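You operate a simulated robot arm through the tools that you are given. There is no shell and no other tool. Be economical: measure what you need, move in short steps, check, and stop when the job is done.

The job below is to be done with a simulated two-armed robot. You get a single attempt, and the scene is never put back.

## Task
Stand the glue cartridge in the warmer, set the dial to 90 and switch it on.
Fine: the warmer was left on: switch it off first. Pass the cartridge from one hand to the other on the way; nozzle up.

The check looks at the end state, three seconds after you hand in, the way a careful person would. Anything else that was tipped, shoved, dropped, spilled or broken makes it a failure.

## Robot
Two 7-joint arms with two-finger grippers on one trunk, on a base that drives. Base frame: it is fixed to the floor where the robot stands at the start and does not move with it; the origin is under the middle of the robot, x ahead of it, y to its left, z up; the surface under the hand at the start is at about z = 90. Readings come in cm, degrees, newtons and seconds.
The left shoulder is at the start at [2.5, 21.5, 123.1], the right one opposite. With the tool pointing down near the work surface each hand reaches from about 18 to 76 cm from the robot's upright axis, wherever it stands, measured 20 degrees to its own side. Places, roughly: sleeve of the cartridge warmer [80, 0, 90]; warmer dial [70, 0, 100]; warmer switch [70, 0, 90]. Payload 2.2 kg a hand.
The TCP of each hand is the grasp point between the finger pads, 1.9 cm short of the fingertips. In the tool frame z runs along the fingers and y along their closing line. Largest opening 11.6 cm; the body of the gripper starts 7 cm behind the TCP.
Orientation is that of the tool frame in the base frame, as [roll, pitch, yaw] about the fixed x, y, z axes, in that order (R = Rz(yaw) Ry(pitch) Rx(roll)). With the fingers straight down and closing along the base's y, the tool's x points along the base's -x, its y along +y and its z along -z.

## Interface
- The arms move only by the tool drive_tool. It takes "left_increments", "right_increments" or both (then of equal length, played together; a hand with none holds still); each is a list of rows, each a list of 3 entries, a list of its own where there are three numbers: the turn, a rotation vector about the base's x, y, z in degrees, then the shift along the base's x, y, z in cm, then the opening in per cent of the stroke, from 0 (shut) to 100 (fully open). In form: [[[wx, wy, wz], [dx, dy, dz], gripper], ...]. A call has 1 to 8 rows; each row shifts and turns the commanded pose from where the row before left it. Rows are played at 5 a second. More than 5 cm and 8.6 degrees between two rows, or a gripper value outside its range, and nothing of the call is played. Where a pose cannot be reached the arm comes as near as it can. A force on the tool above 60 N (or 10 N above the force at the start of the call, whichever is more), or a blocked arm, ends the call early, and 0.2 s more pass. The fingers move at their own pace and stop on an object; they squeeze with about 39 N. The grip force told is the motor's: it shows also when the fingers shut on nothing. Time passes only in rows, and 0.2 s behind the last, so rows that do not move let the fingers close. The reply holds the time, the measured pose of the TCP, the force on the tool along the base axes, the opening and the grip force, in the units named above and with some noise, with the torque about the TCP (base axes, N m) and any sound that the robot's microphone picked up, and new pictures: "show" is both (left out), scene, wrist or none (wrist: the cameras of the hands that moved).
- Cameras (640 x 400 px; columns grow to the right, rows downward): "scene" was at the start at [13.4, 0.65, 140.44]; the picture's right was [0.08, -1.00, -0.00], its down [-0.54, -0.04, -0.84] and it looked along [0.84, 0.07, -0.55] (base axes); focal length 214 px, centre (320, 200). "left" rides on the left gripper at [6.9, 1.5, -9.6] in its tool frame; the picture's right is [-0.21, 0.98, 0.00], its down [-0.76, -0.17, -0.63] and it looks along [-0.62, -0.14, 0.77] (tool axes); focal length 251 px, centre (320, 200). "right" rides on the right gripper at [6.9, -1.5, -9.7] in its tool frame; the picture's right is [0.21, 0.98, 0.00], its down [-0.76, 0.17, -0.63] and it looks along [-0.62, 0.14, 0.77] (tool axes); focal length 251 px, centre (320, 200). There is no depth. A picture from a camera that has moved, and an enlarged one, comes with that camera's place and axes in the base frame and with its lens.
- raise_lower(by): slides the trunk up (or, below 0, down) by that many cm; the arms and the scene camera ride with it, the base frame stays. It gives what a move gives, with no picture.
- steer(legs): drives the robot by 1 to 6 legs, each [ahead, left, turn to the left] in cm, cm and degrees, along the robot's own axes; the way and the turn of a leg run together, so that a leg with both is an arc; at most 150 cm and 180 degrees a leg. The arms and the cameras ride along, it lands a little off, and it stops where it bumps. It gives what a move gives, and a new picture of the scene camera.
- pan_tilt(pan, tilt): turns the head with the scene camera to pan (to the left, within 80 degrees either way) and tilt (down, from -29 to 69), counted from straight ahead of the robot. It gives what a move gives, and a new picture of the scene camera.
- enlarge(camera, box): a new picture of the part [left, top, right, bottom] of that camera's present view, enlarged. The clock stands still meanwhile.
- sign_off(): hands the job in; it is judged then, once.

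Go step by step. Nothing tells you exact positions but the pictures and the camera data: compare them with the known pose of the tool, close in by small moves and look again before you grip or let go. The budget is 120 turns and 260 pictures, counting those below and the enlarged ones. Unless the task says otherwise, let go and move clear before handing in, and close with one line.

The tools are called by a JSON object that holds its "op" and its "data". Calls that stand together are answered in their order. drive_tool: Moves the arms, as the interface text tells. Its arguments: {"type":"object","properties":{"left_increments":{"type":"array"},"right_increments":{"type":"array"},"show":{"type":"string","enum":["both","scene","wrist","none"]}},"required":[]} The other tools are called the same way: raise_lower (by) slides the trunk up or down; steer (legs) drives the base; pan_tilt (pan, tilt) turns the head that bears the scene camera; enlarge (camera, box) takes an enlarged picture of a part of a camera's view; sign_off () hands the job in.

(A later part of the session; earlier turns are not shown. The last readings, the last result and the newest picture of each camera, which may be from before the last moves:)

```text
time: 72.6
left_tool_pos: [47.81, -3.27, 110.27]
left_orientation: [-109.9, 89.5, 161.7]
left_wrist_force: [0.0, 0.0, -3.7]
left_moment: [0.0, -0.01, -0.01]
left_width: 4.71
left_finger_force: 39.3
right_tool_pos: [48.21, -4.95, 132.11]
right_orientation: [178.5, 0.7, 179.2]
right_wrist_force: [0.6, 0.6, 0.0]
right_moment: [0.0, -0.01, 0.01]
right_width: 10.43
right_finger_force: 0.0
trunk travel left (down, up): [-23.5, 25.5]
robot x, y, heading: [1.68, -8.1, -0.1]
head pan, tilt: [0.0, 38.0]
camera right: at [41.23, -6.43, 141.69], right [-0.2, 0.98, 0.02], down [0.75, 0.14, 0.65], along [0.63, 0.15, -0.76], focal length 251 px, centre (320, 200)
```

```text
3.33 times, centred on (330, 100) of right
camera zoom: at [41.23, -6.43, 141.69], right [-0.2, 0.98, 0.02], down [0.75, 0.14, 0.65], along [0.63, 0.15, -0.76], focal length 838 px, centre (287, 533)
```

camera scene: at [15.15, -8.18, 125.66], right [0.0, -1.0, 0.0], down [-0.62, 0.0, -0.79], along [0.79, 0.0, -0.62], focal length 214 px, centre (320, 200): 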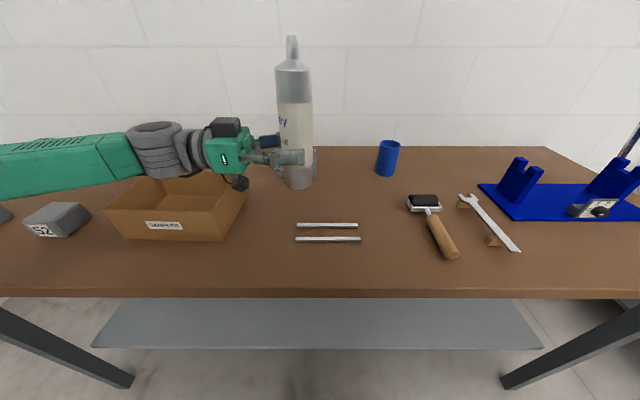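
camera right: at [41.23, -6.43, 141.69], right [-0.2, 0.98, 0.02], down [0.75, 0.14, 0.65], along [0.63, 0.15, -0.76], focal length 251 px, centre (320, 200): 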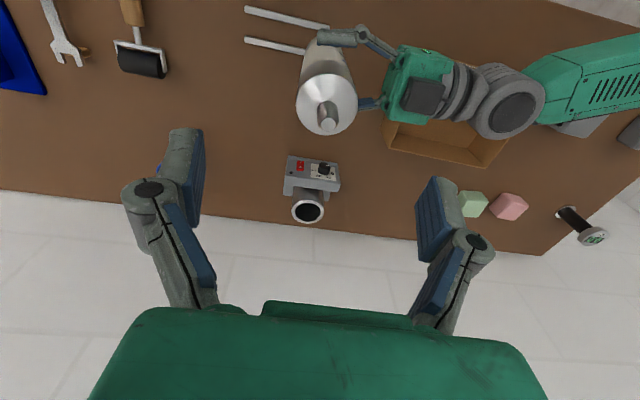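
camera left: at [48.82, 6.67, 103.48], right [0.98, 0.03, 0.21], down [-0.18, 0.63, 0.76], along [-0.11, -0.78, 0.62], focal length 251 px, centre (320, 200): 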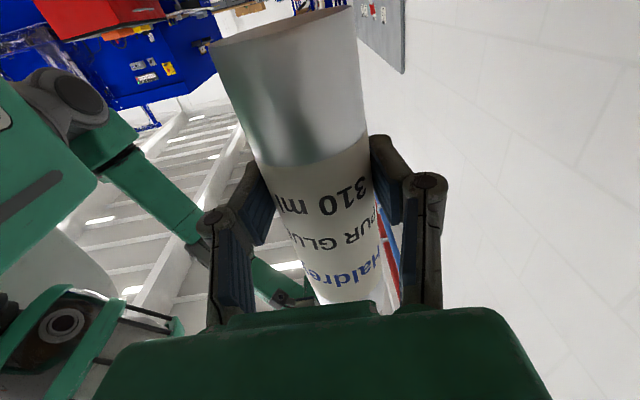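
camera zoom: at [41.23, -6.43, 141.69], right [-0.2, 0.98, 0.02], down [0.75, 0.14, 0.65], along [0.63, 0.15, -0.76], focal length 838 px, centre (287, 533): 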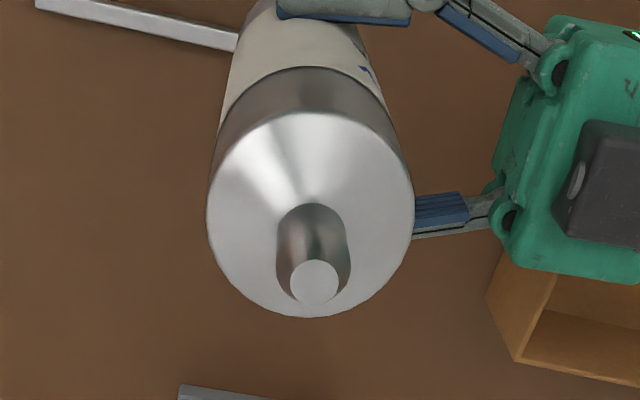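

The cartridge top is at about [48.1, −3.95]. I correct the right hand's offset and descend around the nozzle.

{"op": "drive_tool", "data": {"right_increments": [[[-1.5, 0.7, 0.8], [-0.1, 1.0, 0], 90], [[0, 0, 0], [0, 0, -3], 90], [[0, 0, 0], [0, 0, -3], 90], [[0, 0, 0], [0, 0, 0], 90], [[0, 0, 0], [0, 0, 0], 90]], "show": "wrist"}}

```text
time: 73.8
left_tool_pos: [47.74, -3.07, 110.41]
left_orientation: [-104.5, 89.5, 167.3]
left_wrist_force: [0.4, -0.4, -3.0]
left_moment: [0.04, 0.02, 0.01]
left_width: 4.71
left_finger_force: 39.4
right_tool_pos: [47.35, -2.76, 124.78]
right_orientation: [-179.0, -0.4, -179.3]
right_wrist_force: [0.4, -0.1, 0.1]
right_moment: [0.0, -0.02, 0.01]
right_width: 10.46
right_finger_force: 0.0
right hand out of reach, approached as far as the arm can: row 1
trunk travel left (down, up): [-23.5, 25.5]
robot x, y, heading: [1.98, -7.94, 0.2]
head pan, tilt: [0.0, 38.0]
camera right: at [40.67, -4.2, 134.62], right [-0.23, 0.97, -0.02], down [0.76, 0.19, 0.62], along [0.61, 0.13, -0.78], focal length 251 px, centre (320, 200)
```

right: 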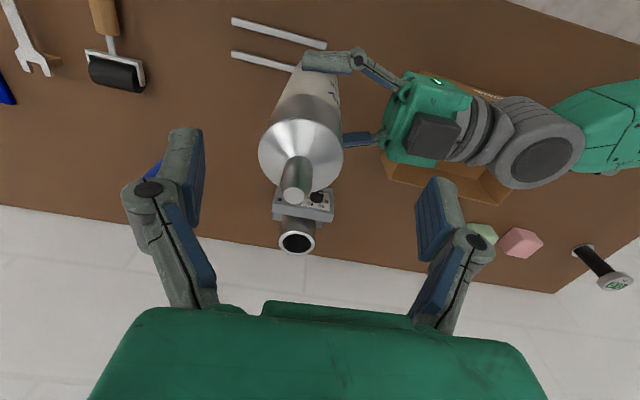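

{"op": "drive_tool", "data": {"right_increments": [[[1, -0.4, -0.7], [0.7, -1.1, 0], 90], [[0, 0, 0], [0, 0, -2.5], 90], [[0, 0, 0], [0, 0, -2.5], 90], [[0, 0, 0], [0, 0, 0], 90], [[0, 0, 0], [0, 0, 0], 90]], "show": "both"}}

{"op": "enlarge", "data": {"camera": "scene", "box": [200, 0, 400, 200]}}

```text
time: 75.0
left_tool_pos: [47.81, -3.09, 110.36]
left_orientation: [-96.4, 89.5, 175.4]
left_wrist_force: [0.1, 0.7, -3.4]
left_moment: [0.04, 0.0, -0.02]
left_width: 4.68
left_finger_force: 39.1
right_tool_pos: [47.81, -3.42, 119.3]
right_orientation: [-179.4, -0.4, -179.9]
right_wrist_force: [0.1, -1.0, 1.1]
right_moment: [0.0, 0.02, 0.0]
right_width: 10.44
right_finger_force: 0.0
trunk travel left (down, up): [-23.5, 25.5]
robot x, y, heading: [1.89, -8.02, 0.3]
head pan, tilt: [0.0, 38.0]
camera scene: at [15.19, -7.72, 125.65], right [0.0, -1.0, 0.0], down [-0.62, 0.0, -0.79], along [0.79, 0.0, -0.62], focal length 214 px, centre (320, 200)
camera right: at [41.06, -4.77, 129.07], right [-0.22, 0.98, -0.01], down [0.76, 0.18, 0.63], along [0.61, 0.13, -0.78], focal length 251 px, centre (320, 200)
```

scene: 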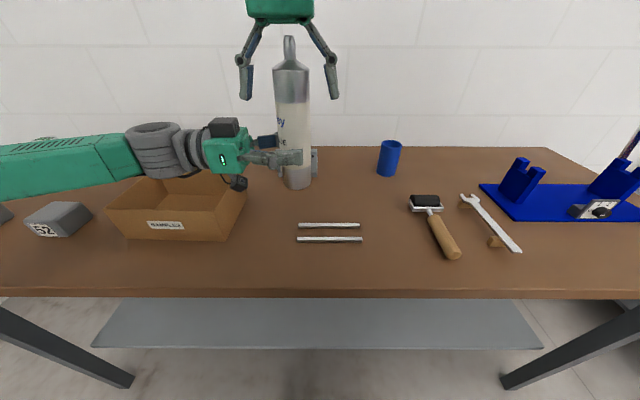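
right: 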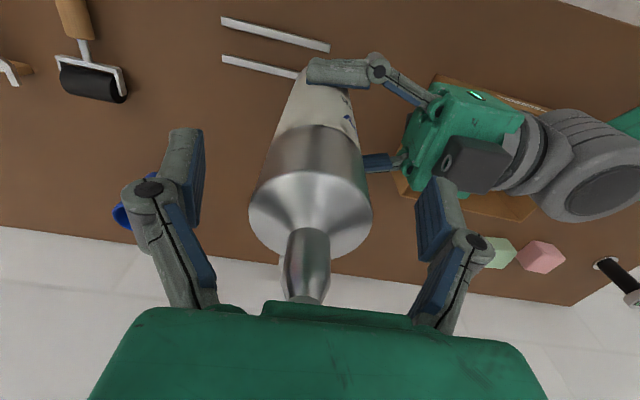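

```text
2.00 times, centred on (300, 100) of scene
camera zoom: at [15.19, -7.72, 125.65], right [0.0, -1.0, 0.0], down [-0.62, 0.0, -0.79], along [0.79, 0.0, -0.62], focal length 429 px, centre (360, 400)
```

zoom: 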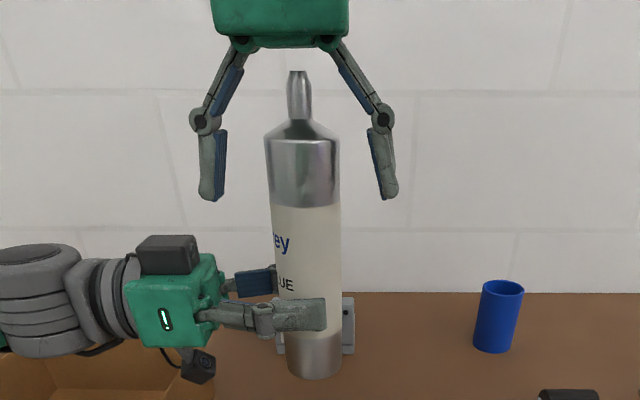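

The right fingers straddle the top well. Closing the right gripper.

{"op": "drive_tool", "data": {"right_increments": [[[0, 0, 0], [0.2, -0.1, 0], 60], [[0, 0, 0], [0, 0, 0], 45], [[0, 0, 0], [0, 0, 0], 25], [[0, 0, 0], [0, 0, 0], 25], [[0, 0, 0], [0, 0, 0], 25]], "show": "wrist"}}

```text
time: 76.2
left_tool_pos: [47.81, -2.99, 110.44]
left_orientation: [-95.3, 89.5, 176.4]
left_wrist_force: [-1.6, 8.6, -3.8]
left_moment: [-0.39, -0.15, 0.13]
left_width: 4.67
left_finger_force: 39.1
right_tool_pos: [47.96, -3.76, 119.35]
right_orientation: [-179.3, -0.3, -179.9]
right_wrist_force: [1.1, -9.2, -0.1]
right_moment: [-0.36, 0.0, -0.1]
right_width: 4.94
right_finger_force: 38.8
trunk travel left (down, up): [-23.5, 25.5]
robot x, y, heading: [1.68, -8.24, 0.2]
head pan, tilt: [0.0, 38.0]
camera right: at [41.19, -4.96, 129.08], right [-0.22, 0.98, -0.01], down [0.76, 0.18, 0.63], along [0.61, 0.13, -0.78], focal length 251 px, centre (320, 200)
```

right: 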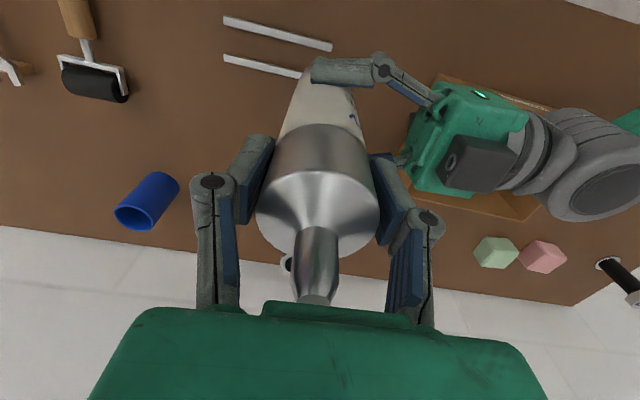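

Gripped by the right (4.94 cm, 39 N). Opening the left and withdrawing it along +y.

{"op": "drive_tool", "data": {"left_increments": [[[0, 0, 0], [0, 0, 0], 60], [[0, 0, 0], [0, 0, 0], 75], [[0, 0, 0], [0, 2, 0], 75], [[0, 0, 0], [0, 3, 0], 75], [[0, 0, 0], [0, 4, 0], 75], [[0, 0, 0], [0, 4, 0], 75]], "right_increments": [[[0, 0, 0], [0, 0, 0], 15], [[0, 0, 0], [0, 0, 0], 15], [[0, 0, 0], [0, 0, 0], 15], [[0, 0, 0], [0, 0, 0], 15], [[0, 0, 0], [0, 0, 0], 15], [[0, 0, 0], [0, 0, 0], 15]], "show": "both"}}

{"op": "enlarge", "data": {"camera": "scene", "box": [200, 0, 400, 200]}}

```text
time: 77.6
left_tool_pos: [47.53, 10.43, 110.41]
left_orientation: [-84.9, 89.4, -173.4]
left_wrist_force: [-0.1, -0.4, 0.3]
left_moment: [0.01, -0.01, 0.01]
left_width: 8.7
left_finger_force: 0.1
right_tool_pos: [47.91, -3.48, 119.35]
right_orientation: [-179.2, -0.4, -179.9]
right_wrist_force: [-0.6, 0.0, -0.1]
right_moment: [-0.03, 0.0, 0.01]
right_width: 4.95
right_finger_force: 39.4
trunk travel left (down, up): [-23.5, 25.5]
robot x, y, heading: [1.87, -7.89, 0.0]
head pan, tilt: [0.0, 38.0]
camera scene: at [15.08, -7.43, 125.66], right [0.0, -1.0, 0.0], down [-0.62, -0.01, -0.79], along [0.79, 0.0, -0.62], focal length 214 px, centre (320, 200)
camera right: at [41.08, -4.77, 129.09], right [-0.22, 0.98, -0.01], down [0.76, 0.18, 0.63], along [0.61, 0.13, -0.78], focal length 251 px, centre (320, 200)
camera left: at [48.69, 20.1, 103.39], right [0.98, 0.03, 0.21], down [-0.18, 0.63, 0.76], along [-0.11, -0.78, 0.62], focal length 251 px, centre (320, 200)
```

scene: 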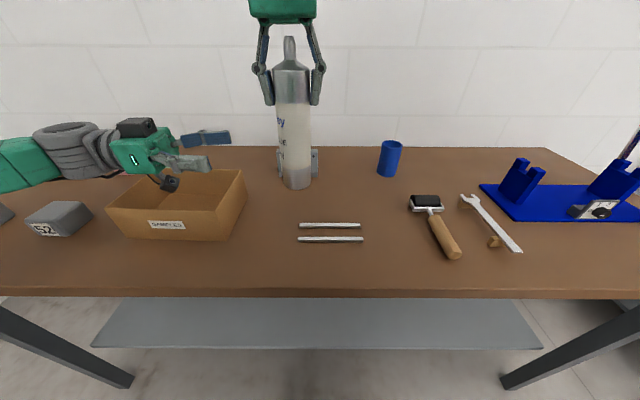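
right: 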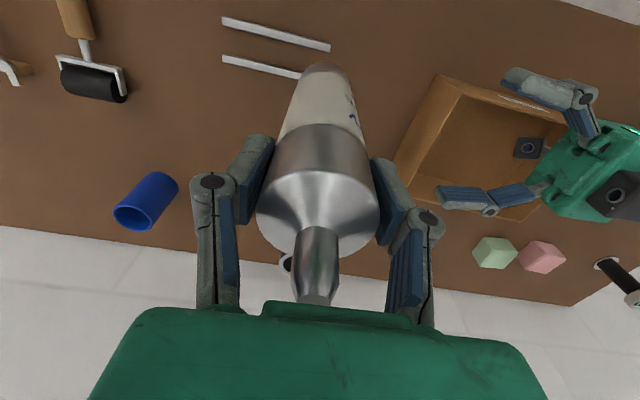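
left: 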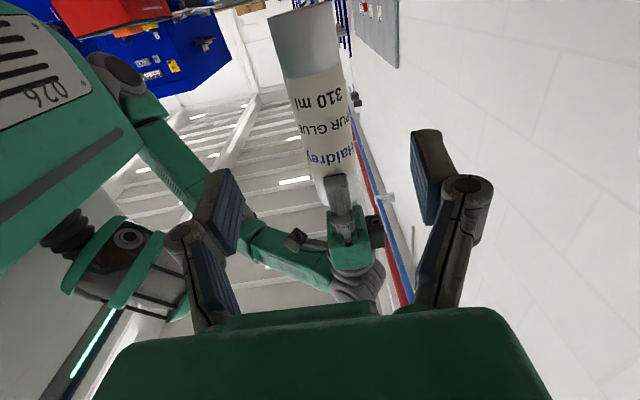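

```text
2.00 times, centred on (300, 100) of scene
camera zoom: at [15.08, -7.43, 125.66], right [0.0, -1.0, 0.0], down [-0.62, -0.01, -0.79], along [0.79, 0.0, -0.62], focal length 429 px, centre (360, 400)
```

zoom: 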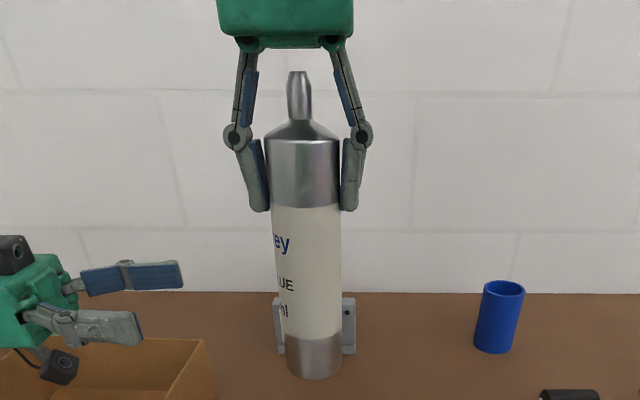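

The handover worked; the cartridge hangs upright in the right hand, bottom at about z 104 (TCP − 15.3). I drive ahead 12 cm in short straight legs so the sleeve comes into reach.

{"op": "steer", "data": {"legs": [[4, 0, 0], [4, 0, 0], [3, 0, 0]]}}

{"op": "raise_lower", "data": {"by": 0.3}}

{"op": "raise_lower", "data": {"by": -0.3}}

{"op": "raise_lower", "data": {"by": 0.3}}

```text
time: 79.4
left_tool_pos: [58.19, 10.4, 110.6]
left_orientation: [-94.7, 89.6, 177.1]
left_wrist_force: [-0.1, -0.3, -0.1]
left_moment: [0.03, 0.0, -0.02]
left_width: 8.71
left_finger_force: 0.1
right_tool_pos: [58.41, -3.49, 119.42]
right_orientation: [-179.3, -0.2, -179.8]
right_wrist_force: [-0.7, -0.1, -2.9]
right_moment: [-0.01, 0.01, 0.03]
right_width: 4.94
right_finger_force: 39.1
trunk travel left (down, up): [-23.5, 25.5]
robot x, y, heading: [12.84, -7.87, 0.2]
head pan, tilt: [0.0, 38.0]
camera scene: at [25.65, -7.43, 125.72], right [0.0, -1.0, 0.0], down [-0.61, -0.01, -0.79], along [0.79, 0.0, -0.61], focal length 214 px, centre (320, 200)
```

scene: 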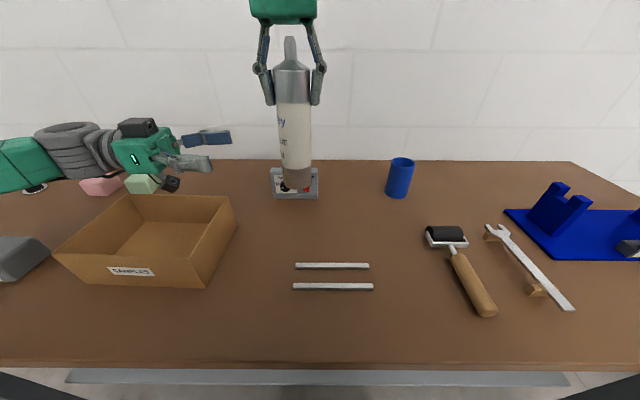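

```text
time: 80.0
left_tool_pos: [58.25, 10.13, 110.91]
left_orientation: [-122.7, 89.7, 149.1]
left_wrist_force: [-0.4, 0.7, -0.4]
left_moment: [-0.01, -0.02, 0.03]
left_width: 8.71
left_finger_force: 0.0
right_tool_pos: [58.58, -3.82, 119.74]
right_orientation: [-179.5, -0.2, -179.7]
right_wrist_force: [0.5, -0.4, -3.5]
right_moment: [-0.03, -0.03, 0.05]
right_width: 4.92
right_finger_force: 38.9
trunk travel left (down, up): [-23.8, 25.2]
robot x, y, heading: [13.18, -8.22, 0.1]
head pan, tilt: [0.0, 38.0]
```

```text
time: 80.5
left_tool_pos: [58.34, 9.96, 110.47]
left_orientation: [-128.7, 89.6, 143.2]
left_wrist_force: [0.0, -0.5, 1.1]
left_moment: [0.0, -0.01, 0.03]
left_width: 8.68
left_finger_force: 0.1
right_tool_pos: [58.64, -3.8, 119.42]
right_orientation: [-179.6, -0.2, -179.8]
right_wrist_force: [-0.1, -0.4, -4.1]
right_moment: [0.0, -0.04, 0.04]
right_width: 4.96
right_finger_force: 38.4
trunk travel left (down, up): [-23.5, 25.5]
robot x, y, heading: [13.35, -8.43, 0.2]
head pan, tilt: [0.0, 38.0]
```

```text
time: 81.0
left_tool_pos: [58.26, 10.03, 110.79]
left_orientation: [-121.9, 89.6, 149.8]
left_wrist_force: [-0.5, -0.4, 0.4]
left_moment: [-0.01, -0.01, 0.0]
left_width: 8.7
left_finger_force: 0.1
right_tool_pos: [58.63, -3.7, 119.67]
right_orientation: [-179.4, -0.2, -179.7]
right_wrist_force: [-0.3, 0.3, -3.7]
right_moment: [-0.01, 0.02, -0.02]
right_width: 4.96
right_finger_force: 39.2
trunk travel left (down, up): [-23.8, 25.2]
robot x, y, heading: [12.75, -7.83, 0.2]
head pan, tilt: [0.0, 38.0]
```

Stable. The right hand moves up and toward the sleeve, stopping short to look.

{"op": "drive_tool", "data": {"right_increments": [[[0, 0, 0], [1, 0.7, 2], 15], [[0, 0, 0], [3, 0.7, 1.5], 15], [[0, 0, 0], [3.5, 0.7, 0], 15], [[0, 0, 0], [3.5, 0.7, 0], 15], [[0, 0, 0], [3, 0, 0], 15], [[0, 0, 0], [0, 0, 0], 15], [[0, 0, 0], [0, 0, 0], 15]], "show": "both"}}

{"op": "enlarge", "data": {"camera": "scene", "box": [240, 40, 360, 210]}}

```text
time: 82.6
left_tool_pos: [58.38, 9.9, 110.97]
left_orientation: [-133.7, 89.6, 138.0]
left_wrist_force: [0.3, 0.6, 1.1]
left_moment: [0.01, 0.0, 0.0]
left_width: 8.69
left_finger_force: 0.0
right_tool_pos: [67.83, -4.45, 122.3]
right_orientation: [179.8, -0.6, 178.9]
right_wrist_force: [-0.5, 0.0, -3.6]
right_moment: [-0.05, -0.01, -0.03]
right_width: 4.95
right_finger_force: 38.9
right hand out of reach, approached as far as the arm can: row 3, 4, 5
trunk travel left (down, up): [-23.8, 25.2]
robot x, y, heading: [13.01, -8.42, 0.0]
head pan, tilt: [0.0, 38.0]
camera scene: at [26.2, -7.69, 125.95], right [0.0, -1.0, 0.0], down [-0.62, 0.0, -0.79], along [0.79, 0.0, -0.62], focal length 214 px, centre (320, 200)
camera right: at [61.1, -5.75, 132.09], right [-0.2, 0.98, 0.01], down [0.77, 0.15, 0.62], along [0.61, 0.13, -0.78], focal length 251 px, centre (320, 200)
```

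scene: 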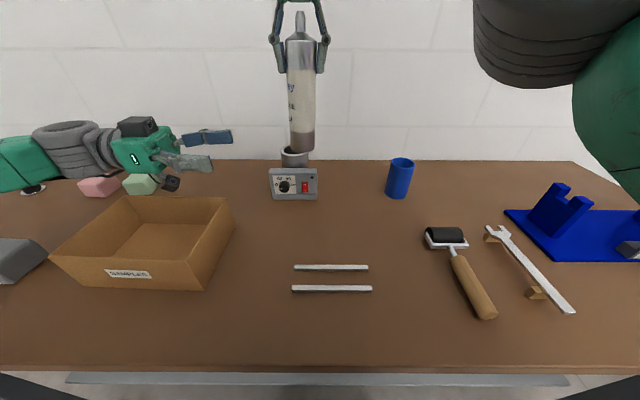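
right: 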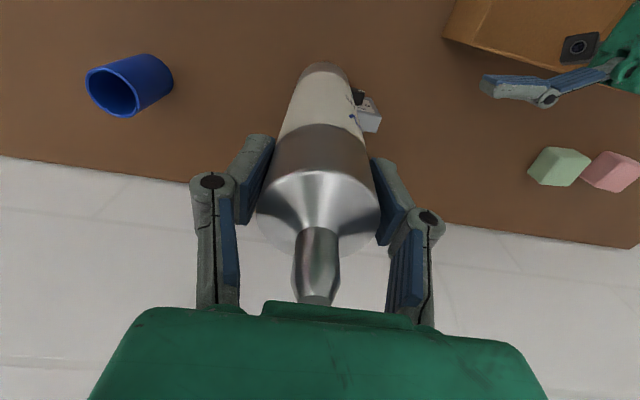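

```text
2.35 times, centred on (300, 125) of scene
camera zoom: at [26.2, -7.69, 125.95], right [0.0, -1.0, 0.0], down [-0.62, 0.0, -0.79], along [0.79, 0.0, -0.62], focal length 505 px, centre (367, 376)
```

zoom: 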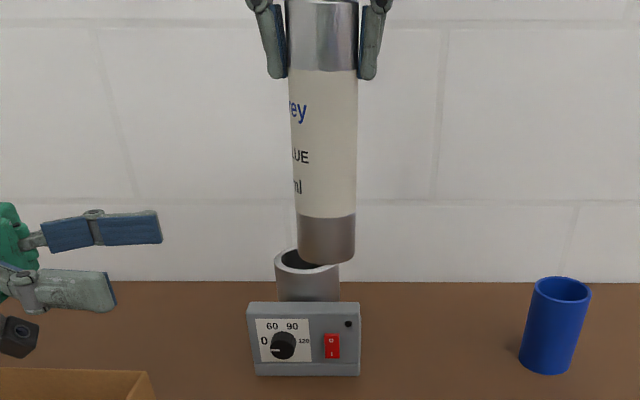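

The arm runs out of reach because the trunk is low. I'll raise the trunk 18 cm so shoulder and wrist are level; the arms ride up with it.

{"op": "raise_lower", "data": {"by": 18}}

{"op": "drive_tool", "data": {"right_increments": [[[0, 0, 0], [0, 1, -4], 15], [[0, 0, 0], [0, 1, -4], 15], [[0, 0, 0], [0, 1, -4], 15], [[0, 0, 0], [0, 0.5, -4], 15], [[0, 0, 0], [0, 0, 0], 15]], "show": "none"}}

```text
time: 84.6
left_tool_pos: [58.43, 10.08, 128.73]
left_orientation: [-120.8, 89.6, 150.9]
left_wrist_force: [0.3, -0.5, -0.1]
left_moment: [-0.01, 0.02, 0.02]
left_width: 8.7
left_finger_force: 0.0
right_tool_pos: [67.8, -4.07, 140.46]
right_orientation: [179.5, -0.5, 179.1]
right_wrist_force: [0.8, 0.4, -3.6]
right_moment: [0.0, 0.02, 0.01]
right_width: 4.93
right_finger_force: 39.5
trunk travel left (down, up): [-41.8, 7.2]
robot x, y, heading: [13.05, -8.01, 0.4]
head pan, tilt: [0.0, 38.0]
```

```text
time: 86.0
left_tool_pos: [57.84, 9.76, 129.07]
left_orientation: [-171.8, 89.7, 99.8]
left_wrist_force: [0.0, -0.7, 0.0]
left_moment: [-0.01, -0.01, 0.02]
left_width: 8.7
left_finger_force: 0.1
right_tool_pos: [68.19, -2.37, 126.12]
right_orientation: [177.3, -0.3, 177.4]
right_wrist_force: [-0.5, 0.2, -3.9]
right_moment: [-0.03, 0.0, -0.02]
right_width: 4.94
right_finger_force: 39.1
trunk travel left (down, up): [-41.8, 7.2]
robot x, y, heading: [13.17, -7.98, 0.2]
head pan, tilt: [0.0, 38.0]
stopped in row 5 (right hand): the arm was blocked; the commanded pose is now the measured one
```

The right arm is limited when crossing to the robot's left. A gentle left turn of the base puts the sleeve on the right hand's own side without lateral driving; the cartridge bottom (about z 111) clears everything.

{"op": "steer", "data": {"legs": [[0, 0, 5], [0, 0, 5], [0, 0, 5]]}}

{"op": "raise_lower", "data": {"by": 0.3}}

{"op": "raise_lower", "data": {"by": -0.3}}

{"op": "raise_lower", "data": {"by": 0.3}}

```text
time: 87.9
left_tool_pos: [51.99, 20.56, 129.06]
left_orientation: [-159.6, 89.4, 127.1]
left_wrist_force: [-0.1, -0.5, -1.0]
left_moment: [-0.01, 0.0, -0.02]
left_width: 8.71
left_finger_force: 0.1
right_tool_pos: [64.96, 11.61, 125.97]
right_orientation: [177.5, -0.4, -167.3]
right_wrist_force: [-0.2, -0.1, -3.2]
right_moment: [-0.06, 0.01, 0.04]
right_width: 4.97
right_finger_force: 39.4
trunk travel left (down, up): [-41.8, 7.2]
robot x, y, heading: [13.2, -7.83, 15.4]
head pan, tilt: [0.0, 38.0]
camera scene: at [25.87, -4.14, 143.92], right [0.26, -0.96, 0.0], down [-0.6, -0.17, -0.78], along [0.76, 0.21, -0.62], focal length 214 px, centre (320, 200)
```

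scene: 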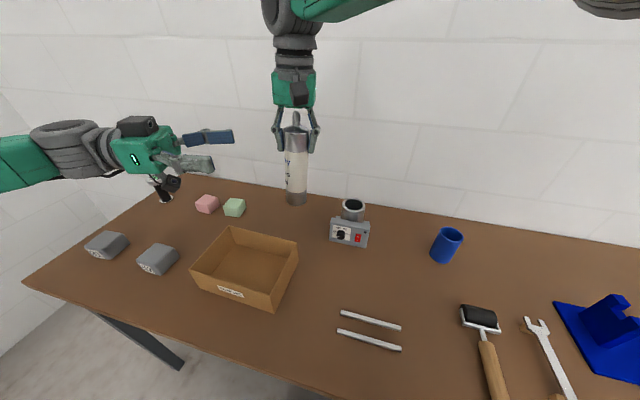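

```text
time: 88.4
left_tool_pos: [51.49, 20.33, 129.42]
left_orientation: [176.5, 89.4, 103.3]
left_wrist_force: [0.2, 0.8, -0.2]
left_moment: [-0.01, -0.01, 0.01]
left_width: 8.7
left_finger_force: 0.0
right_tool_pos: [64.53, 11.45, 126.42]
right_orientation: [177.4, -0.2, -167.2]
right_wrist_force: [-0.3, -0.7, -3.9]
right_moment: [-0.02, -0.02, -0.01]
right_width: 4.94
right_finger_force: 39.1
trunk travel left (down, up): [-42.1, 6.9]
robot x, y, heading: [13.29, -8.0, 15.5]
head pan, tilt: [0.0, 38.0]
```

```text
time: 88.9
left_tool_pos: [51.64, 19.86, 129.34]
left_orientation: [171.5, 89.4, 98.2]
left_wrist_force: [-0.6, 0.3, -0.3]
left_moment: [0.05, -0.03, 0.02]
left_width: 8.68
left_finger_force: 0.0
right_tool_pos: [64.72, 11.19, 126.35]
right_orientation: [177.3, -0.1, -167.2]
right_wrist_force: [-0.3, -0.4, -3.6]
right_moment: [-0.04, -0.02, 0.01]
right_width: 4.94
right_finger_force: 39.3
trunk travel left (down, up): [-41.8, 7.2]
robot x, y, heading: [13.23, -8.15, 15.5]
head pan, tilt: [0.0, 38.0]
```

```text
time: 89.5
left_tool_pos: [51.43, 20.38, 129.55]
left_orientation: [169.6, 89.6, 96.4]
left_wrist_force: [-0.2, 0.2, 0.2]
left_moment: [0.02, 0.0, 0.0]
left_width: 8.7
left_finger_force: 0.1
right_tool_pos: [64.5, 11.37, 126.6]
right_orientation: [177.4, -0.1, -167.3]
right_wrist_force: [-0.3, 0.2, -3.7]
right_moment: [-0.04, 0.02, -0.01]
right_width: 4.94
right_finger_force: 39.1
trunk travel left (down, up): [-42.1, 6.9]
robot x, y, heading: [12.77, -7.67, 14.9]
head pan, tilt: [0.0, 38.0]
```

Calm. I straighten the hand and bring the cartridge toward the sleeve, its bottom well above the rim.

{"op": "drive_tool", "data": {"right_increments": [[[-2.5, -0.6, 0], [2.3, -2.44, -0.9], 15], [[0, 0, 0], [2.3, -2.44, -0.9], 15], [[0, 0, 0], [2.3, -2.44, -0.9], 15], [[0, 0, 0], [2.3, -2.44, -0.9], 15], [[0, 0, 0], [2.3, -2.44, -0.9], 15], [[0, 0, 0], [0, 0, 0], 15], [[0, 0, 0], [0, 0, 0], 15]], "show": "both"}}

{"op": "enlarge", "data": {"camera": "scene", "box": [280, 100, 420, 260]}}

```text
time: 91.1
left_tool_pos: [51.48, 20.18, 129.44]
left_orientation: [170.7, 89.5, 97.5]
left_wrist_force: [-0.3, 0.5, -0.3]
left_moment: [-0.03, -0.04, -0.01]
left_width: 8.7
left_finger_force: 0.0
right_tool_pos: [76.17, -0.76, 122.35]
right_orientation: [180.0, 0.0, -167.2]
right_wrist_force: [-0.6, 0.9, -3.4]
right_moment: [-0.02, 0.02, -0.01]
right_width: 4.94
right_finger_force: 38.6
trunk travel left (down, up): [-42.1, 6.9]
robot x, y, heading: [12.86, -8.02, 15.4]
head pan, tilt: [0.0, 38.0]
camera scene: at [25.76, -4.18, 144.24], right [0.26, -0.96, 0.0], down [-0.6, -0.17, -0.79], along [0.76, 0.21, -0.62], focal length 214 px, centre (320, 200)
camera right: at [69.83, -3.77, 132.15], right [-0.42, 0.91, 0.0], down [0.7, 0.33, 0.63], along [0.57, 0.27, -0.78], focal length 251 px, centre (320, 200)
```

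scene: 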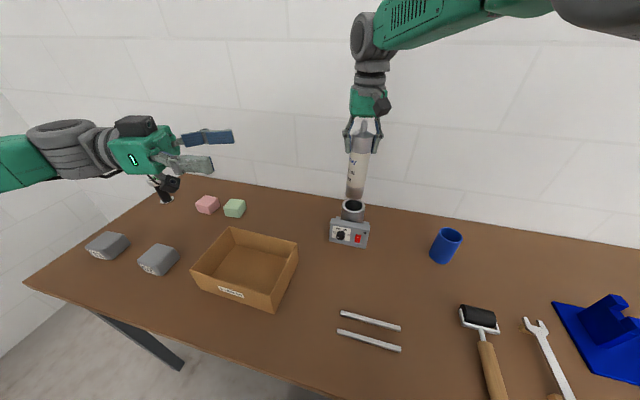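
right: 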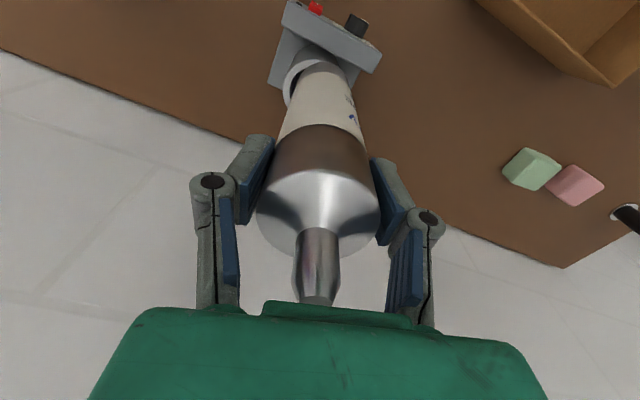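

```text
2.50 times, centred on (350, 180) of scene
camera zoom: at [25.76, -4.18, 144.24], right [0.26, -0.96, 0.0], down [-0.6, -0.17, -0.79], along [0.76, 0.21, -0.62], focal length 536 px, centre (245, 250)
```

zoom: 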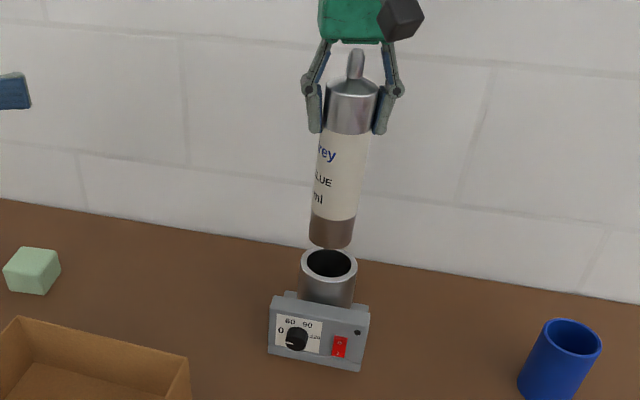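

Relative to the cartridge bottom, the sleeve is about +2.45 cm in x and 0 in y, and the cartridge leans about 1.7° in the pads. I'll correct the lean, move over the sleeve, and look again.

{"op": "drive_tool", "data": {"right_increments": [[[-1.65, -0.4, 0], [1.2, 0, -1], 15], [[0, 0, 0], [1.2, 0, -1], 15], [[0, 0, 0], [0, 0, -1.5], 15], [[0, 0, 0], [0, 0, 0], 15], [[0, 0, 0], [0, 0, 0], 15]], "show": "wrist"}}

{"op": "enlarge", "data": {"camera": "scene", "box": [310, 115, 400, 255]}}

{"op": "enlarge", "data": {"camera": "right", "box": [250, 0, 410, 150]}}

```text
time: 92.3
left_tool_pos: [51.67, 20.05, 129.55]
left_orientation: [172.7, 89.5, 99.5]
left_wrist_force: [-0.4, -0.4, -0.1]
left_moment: [-0.02, 0.0, 0.02]
left_width: 8.69
left_finger_force: 0.0
right_tool_pos: [78.52, -0.78, 118.74]
right_orientation: [-178.3, -0.2, -167.3]
right_wrist_force: [0.3, 0.3, -4.4]
right_moment: [0.0, 0.0, 0.02]
right_width: 4.94
right_finger_force: 39.0
trunk travel left (down, up): [-42.1, 6.9]
robot x, y, heading: [13.09, -8.17, 15.5]
head pan, tilt: [0.0, 38.0]
camera right: at [72.14, -3.46, 128.43], right [-0.42, 0.91, -0.03], down [0.7, 0.35, 0.63], along [0.58, 0.25, -0.78], focal length 251 px, centre (320, 200)
```

right: 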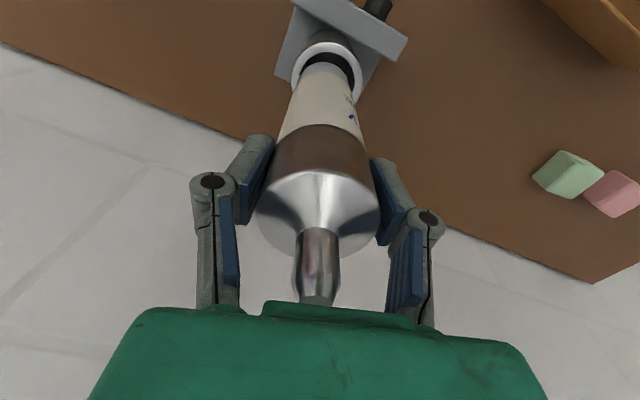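

```text
2.86 times, centred on (355, 185) of scene
camera zoom: at [25.86, -4.26, 144.23], right [0.26, -0.96, 0.0], down [-0.6, -0.17, -0.78], along [0.76, 0.21, -0.62], focal length 613 px, centre (220, 243)
```

zoom: 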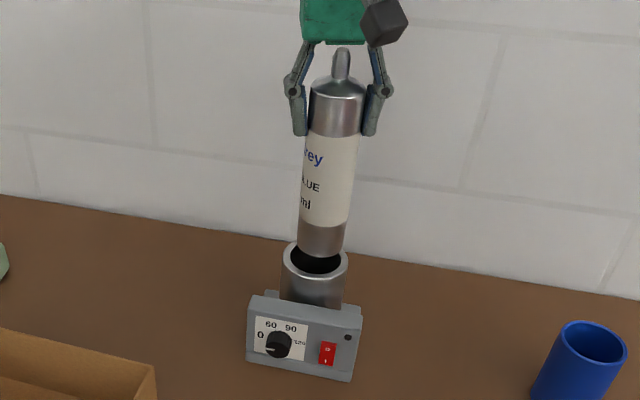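

```text
2.67 times, centred on (330, 75) of right
camera zoom: at [72.14, -3.46, 128.43], right [-0.42, 0.91, -0.03], down [0.7, 0.35, 0.63], along [0.58, 0.25, -0.78], focal length 670 px, centre (293, 533)
```

zoom: 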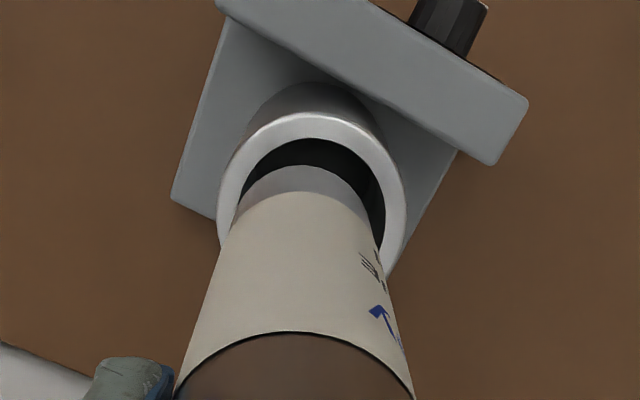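

Both views put the sleeve about (−0.1, +0.33) cm from the cartridge axis. I correct and ease down to the mouth.

{"op": "drive_tool", "data": {"right_increments": [[[0, 0, 0], [-0.1, 0.33, 0], 15], [[0, 0, 0], [0, 0, -1], 15], [[0, 0, 0], [0, 0, -0.5], 15], [[0, 0, 0], [0, 0, 0], 15], [[0, 0, 0], [0, 0, 0], 15]], "show": "none"}}

{"op": "enlarge", "data": {"camera": "scene", "box": [330, 180, 380, 220]}}

{"op": "enlarge", "data": {"camera": "right", "box": [270, 20, 390, 120]}}

```text
time: 93.5
left_tool_pos: [51.62, 20.21, 129.56]
left_orientation: [172.4, 89.4, 99.2]
left_wrist_force: [0.3, -0.3, -0.7]
left_moment: [-0.02, 0.01, 0.03]
left_width: 8.69
left_finger_force: 0.1
right_tool_pos: [78.44, -0.47, 117.04]
right_orientation: [-178.4, 0.1, -167.4]
right_wrist_force: [-0.2, 0.1, -4.3]
right_moment: [-0.01, 0.01, 0.03]
right_width: 4.98
right_finger_force: 39.5
trunk travel left (down, up): [-42.1, 6.9]
robot x, y, heading: [13.19, -8.1, 15.3]
head pan, tilt: [0.0, 38.0]
```

```text
10.00 times, centred on (355, 200) of scene
camera zoom: at [25.83, -4.24, 144.23], right [0.26, -0.96, 0.0], down [-0.6, -0.17, -0.78], along [0.76, 0.21, -0.62], focal length 2145 px, centre (-30, 200)
```

zoom: 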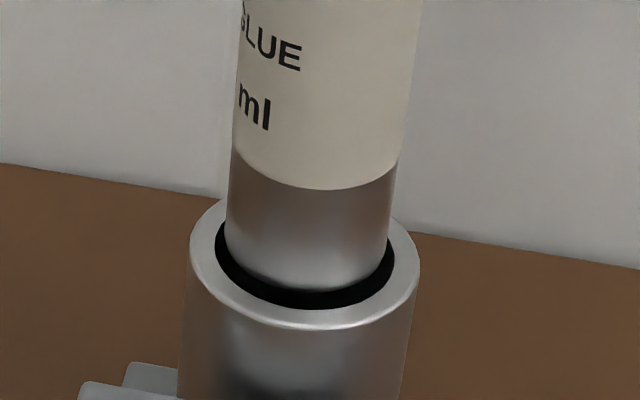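

```text
4.00 times, centred on (330, 70) of right
camera zoom: at [71.96, -3.17, 126.84], right [-0.42, 0.91, -0.03], down [0.7, 0.35, 0.63], along [0.58, 0.25, -0.78], focal length 1006 px, centre (280, 720)
```

zoom: 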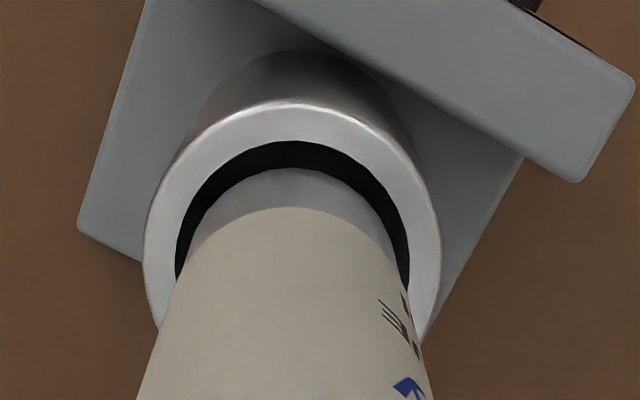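

Centred laterally in both views and fore-aft within a couple of millimetres. Easing down while watching the force.

{"op": "drive_tool", "data": {"right_increments": [[[0, 0, 0], [0, 0, -0.5], 15], [[0, 0, 0], [0, 0, -0.5], 15], [[0, 0, 0], [0, 0, -0.5], 15], [[0, 0, 0], [0, 0, -0.5], 15], [[0, 0, 0], [0, 0, 0], 15]], "show": "none"}}

{"op": "enlarge", "data": {"camera": "scene", "box": [330, 180, 380, 220]}}

```text
time: 94.7
left_tool_pos: [51.51, 20.22, 129.6]
left_orientation: [171.2, 89.4, 98.1]
left_wrist_force: [0.1, -0.5, -0.5]
left_moment: [0.01, 0.03, -0.03]
left_width: 8.69
left_finger_force: 0.0
right_tool_pos: [78.38, -0.57, 114.96]
right_orientation: [-178.3, 0.0, -167.3]
right_wrist_force: [-0.1, -0.1, -3.6]
right_moment: [0.03, 0.01, 0.01]
right_width: 4.93
right_finger_force: 39.4
trunk travel left (down, up): [-42.1, 6.9]
robot x, y, heading: [12.94, -8.15, 15.2]
head pan, tilt: [0.0, 38.0]
```

```text
10.00 times, centred on (355, 200) of scene
camera zoom: at [25.82, -4.25, 144.24], right [0.26, -0.96, 0.0], down [-0.6, -0.17, -0.79], along [0.76, 0.21, -0.62], focal length 2145 px, centre (-30, 200)
```

zoom: 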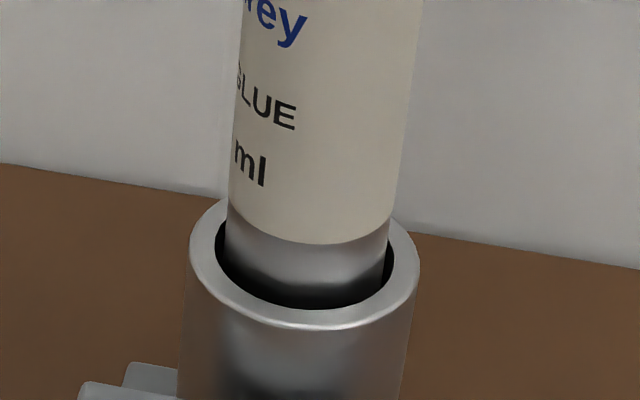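

It has entered the sleeve cleanly. Continuing down.

{"op": "drive_tool", "data": {"right_increments": [[[0, 0, 0], [0, 0, -0.8], 15], [[0, 0, 0], [0, 0, -0.8], 15], [[0, 0, 0], [0, 0, -0.8], 15], [[0, 0, 0], [0, 0, -0.8], 15], [[0, 0, 0], [0, 0, -0.8], 15], [[0, 0, 0], [0, 0, 0], 15]], "show": "none"}}

{"op": "enlarge", "data": {"camera": "scene", "box": [320, 140, 400, 220]}}

```text
time: 96.1
left_tool_pos: [51.46, 20.09, 129.58]
left_orientation: [171.0, 89.4, 97.8]
left_wrist_force: [0.5, 0.1, 0.1]
left_moment: [0.03, 0.02, 0.0]
left_width: 8.66
left_finger_force: 0.1
right_tool_pos: [78.31, -0.69, 111.05]
right_orientation: [-178.4, 0.0, -167.3]
right_wrist_force: [-0.1, -0.5, -3.3]
right_moment: [0.05, 0.02, 0.02]
right_width: 4.91
right_finger_force: 39.0
trunk travel left (down, up): [-42.1, 6.9]
robot x, y, heading: [13.28, -8.19, 15.4]
head pan, tilt: [0.0, 38.0]
```

```text
5.00 times, centred on (360, 180) of scene
camera zoom: at [25.81, -4.24, 144.24], right [0.26, -0.96, 0.0], down [-0.6, -0.17, -0.79], along [0.76, 0.21, -0.62], focal length 1072 px, centre (120, 300)
```

zoom: 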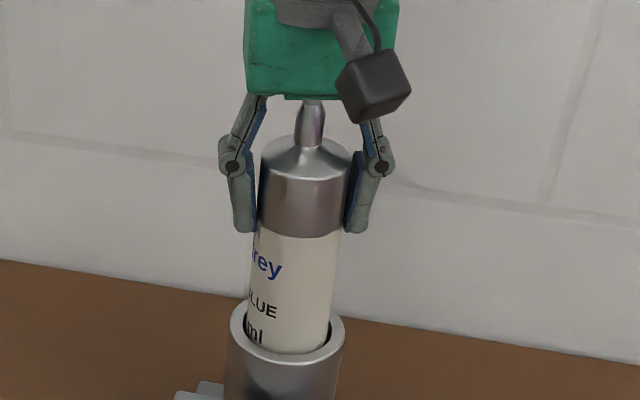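

{"op": "drive_tool", "data": {"right_increments": [[[0, 0, 0], [0, 0, -0.8], 15], [[0, 0, 0], [0, 0, -0.8], 15], [[0, 0, 0], [0, 0, -0.8], 15], [[0, 0, 0], [0, 0, -0.5], 15], [[0, 0, 0], [0, 0, -0.4], 15], [[0, 0, 0], [0, 0, -0.3], 15], [[0, 0, 0], [0, 0, 0], 15]], "show": "none"}}

{"op": "enlarge", "data": {"camera": "scene", "box": [320, 140, 400, 220]}}

```text
time: 97.7
left_tool_pos: [51.48, 20.23, 129.45]
left_orientation: [171.2, 89.4, 97.9]
left_wrist_force: [0.0, -0.6, 0.0]
left_moment: [-0.01, -0.03, -0.02]
left_width: 8.66
left_finger_force: 0.1
right_tool_pos: [78.34, -0.62, 107.49]
right_orientation: [-178.4, 0.0, -167.3]
right_wrist_force: [0.2, -0.1, -4.0]
right_moment: [0.0, -0.01, 0.01]
right_width: 4.93
right_finger_force: 38.8
trunk travel left (down, up): [-42.1, 6.9]
robot x, y, heading: [13.51, -7.79, 15.2]
head pan, tilt: [0.0, 38.0]
```

```text
5.00 times, centred on (360, 180) of scene
camera zoom: at [25.82, -4.24, 144.24], right [0.26, -0.96, 0.0], down [-0.6, -0.17, -0.78], along [0.76, 0.21, -0.62], focal length 1072 px, centre (120, 300)
```

zoom: 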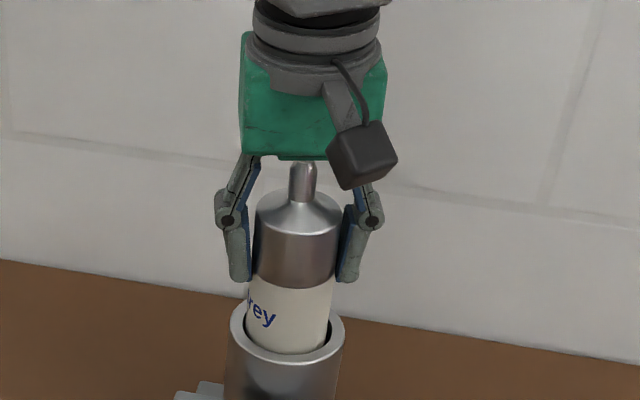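

Still hanging free. Continuing in smaller steps until it bottoms.

{"op": "drive_tool", "data": {"right_increments": [[[0, 0, 0], [0, 0, -0.3], 15], [[0, 0, 0], [0, 0, -0.3], 15], [[0, 0, 0], [0, 0, -0.2], 15], [[0, 0, 0], [0, 0, -0.2], 15]], "show": "none"}}

```text
time: 98.7
left_tool_pos: [51.19, 20.08, 129.8]
left_orientation: [155.6, 89.4, 82.5]
left_wrist_force: [0.7, -0.4, 0.4]
left_moment: [0.01, 0.01, 0.0]
left_width: 8.68
left_finger_force: 0.0
right_tool_pos: [78.48, -0.66, 107.07]
right_orientation: [-178.3, 0.8, -167.4]
right_wrist_force: [3.9, -1.0, 36.5]
right_moment: [-0.03, 0.06, 0.05]
right_width: 4.99
right_finger_force: 39.0
trunk travel left (down, up): [-42.1, 6.9]
robot x, y, heading: [13.26, -8.22, 15.0]
head pan, tilt: [0.0, 38.0]
```

It has bottomed (36 N). Unloading slightly, then releasing.

{"op": "drive_tool", "data": {"right_increments": [[[0, 0, 0], [0, 0, 0.5], 15], [[0, 0, 0], [0, 0, 0], 15], [[0, 0, 0], [0, 0, 0], 15]], "show": "none"}}

{"op": "drive_tool", "data": {"right_increments": [[[0, 0, 0], [0, 0, 0], 50], [[0, 0, 0], [0, 0, 0], 70], [[0, 0, 0], [0, 0, 0], 70]], "show": "both"}}

```text
time: 99.5
left_tool_pos: [51.43, 20.12, 129.63]
left_orientation: [167.4, 89.4, 94.0]
left_wrist_force: [-0.3, 0.7, 0.8]
left_moment: [0.02, -0.01, -0.03]
left_width: 8.7
left_finger_force: 0.0
right_tool_pos: [78.34, -0.71, 106.98]
right_orientation: [-178.5, 0.2, -167.4]
right_wrist_force: [8.9, 0.4, 21.4]
right_moment: [0.18, -0.97, 0.02]
right_width: 4.98
right_finger_force: 39.0
trunk travel left (down, up): [-42.1, 6.9]
robot x, y, heading: [13.21, -8.22, 15.1]
head pan, tilt: [0.0, 38.0]
```

```text
time: 100.3
left_tool_pos: [51.53, 20.24, 129.42]
left_orientation: [172.5, 89.5, 99.4]
left_wrist_force: [0.6, 0.1, -0.3]
left_moment: [0.03, 0.01, -0.07]
left_width: 8.7
left_finger_force: 0.0
right_tool_pos: [78.5, -0.7, 106.91]
right_orientation: [-178.4, -0.1, -167.3]
right_wrist_force: [0.1, -0.7, -0.4]
right_moment: [0.03, 0.0, 0.0]
right_width: 8.11
right_finger_force: 0.0
trunk travel left (down, up): [-42.1, 6.9]
robot x, y, heading: [13.29, -8.27, 15.2]
head pan, tilt: [0.0, 38.0]
camera scene: at [25.82, -4.23, 144.24], right [0.26, -0.96, 0.0], down [-0.6, -0.17, -0.78], along [0.76, 0.21, -0.62], focal length 214 px, centre (320, 200)
camera right: at [72.08, -3.33, 116.58], right [-0.42, 0.91, -0.03], down [0.7, 0.35, 0.63], along [0.58, 0.25, -0.78], focal length 251 px, centre (320, 200)
```

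scene: 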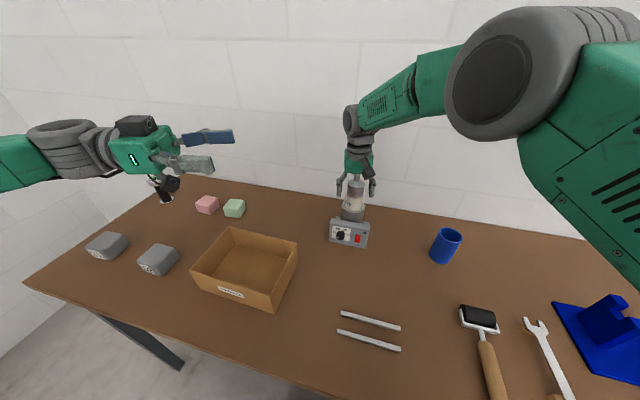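
right: 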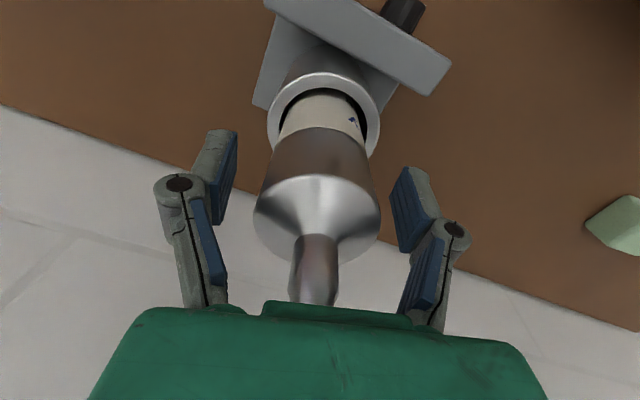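

Released. Raising the right hand straight up off the cartridge, then back toward the dial, turning it square.

{"op": "drive_tool", "data": {"right_increments": [[[0, 0, 0], [0, 0, 2], 70], [[0, 0, 0], [0, 0, 4], 70], [[0, 0, 0], [0, 0, 4.5], 70], [[0, 0, 0], [-2, 0, 3.5], 70], [[-1.5, 0, -4], [-4.5, 0.6, 0], 70], [[0, 0, -4], [-3, 0.7, 0], 50], [[0, 0, -4.5], [0, 0.7, 0], 50], [[0, 0, 0], [0, 0, 0], 50]], "show": "both"}}

{"op": "enlarge", "data": {"camera": "scene", "box": [310, 170, 390, 250]}}

{"op": "enlarge", "data": {"camera": "right", "box": [260, 30, 420, 170]}}

```text
time: 102.1
left_tool_pos: [51.46, 19.95, 129.56]
left_orientation: [167.7, 89.4, 94.5]
left_wrist_force: [-0.5, 0.6, 0.0]
left_moment: [0.02, -0.01, 0.05]
left_width: 8.69
left_finger_force: 0.0
right_tool_pos: [69.44, 0.2, 121.74]
right_orientation: [-178.6, -1.0, 178.8]
right_wrist_force: [0.1, -0.2, 0.2]
right_moment: [0.02, -0.02, -0.01]
right_width: 5.77
right_finger_force: 0.0
trunk travel left (down, up): [-42.1, 6.9]
robot x, y, heading: [12.99, -7.92, 15.4]
head pan, tilt: [0.0, 38.0]
camera scene: at [25.68, -4.38, 144.26], right [0.26, -0.96, 0.0], down [-0.6, -0.16, -0.79], along [0.76, 0.21, -0.62], focal length 214 px, centre (320, 200)
camera right: at [62.86, -0.94, 131.52], right [-0.19, 0.98, -0.02], down [0.77, 0.16, 0.62], along [0.61, 0.1, -0.79], focal length 251 px, centre (320, 200)
```

scene: 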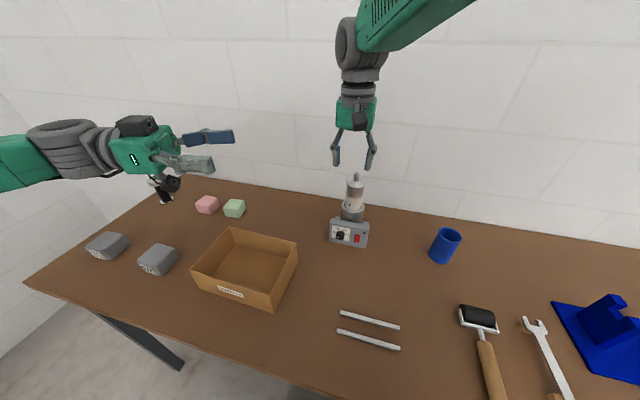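
right: 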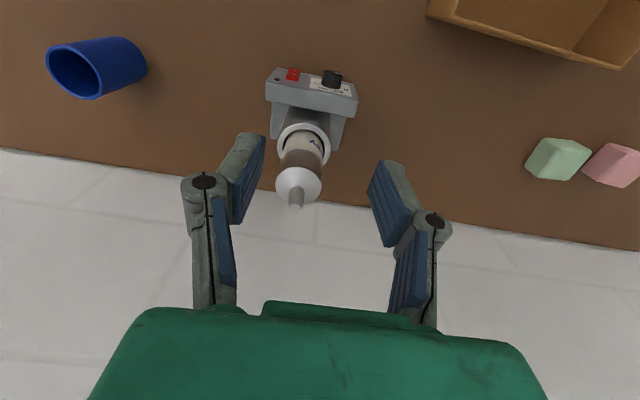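

```text
5.00 times, centred on (350, 210) of scene
camera zoom: at [25.68, -4.38, 144.26], right [0.26, -0.96, 0.0], down [-0.6, -0.16, -0.79], along [0.76, 0.21, -0.62], focal length 1072 px, centre (170, 150)
```

zoom: 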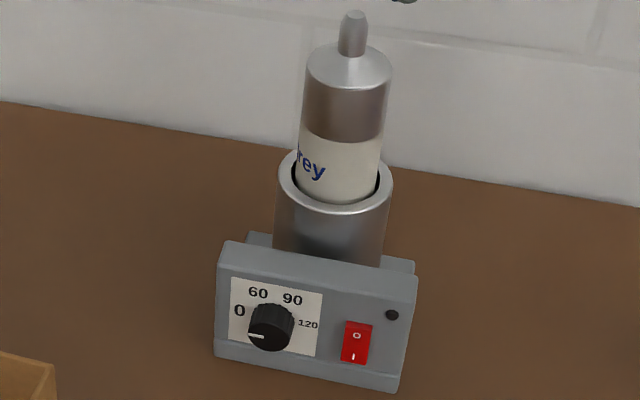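

```text
2.86 times, centred on (340, 100) of right
camera zoom: at [62.86, -0.94, 131.52], right [-0.19, 0.98, -0.02], down [0.77, 0.16, 0.62], along [0.61, 0.1, -0.79], focal length 718 px, centre (263, 486)
```

zoom: 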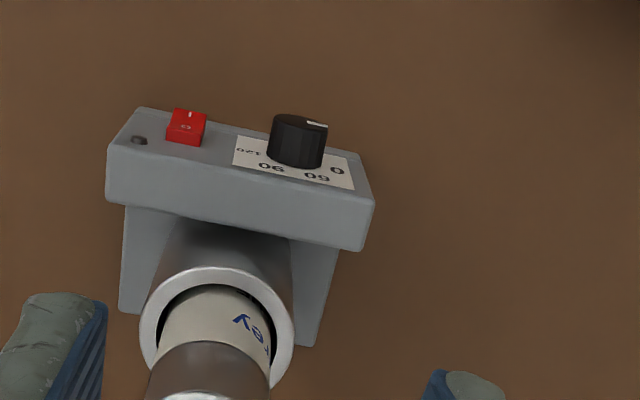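

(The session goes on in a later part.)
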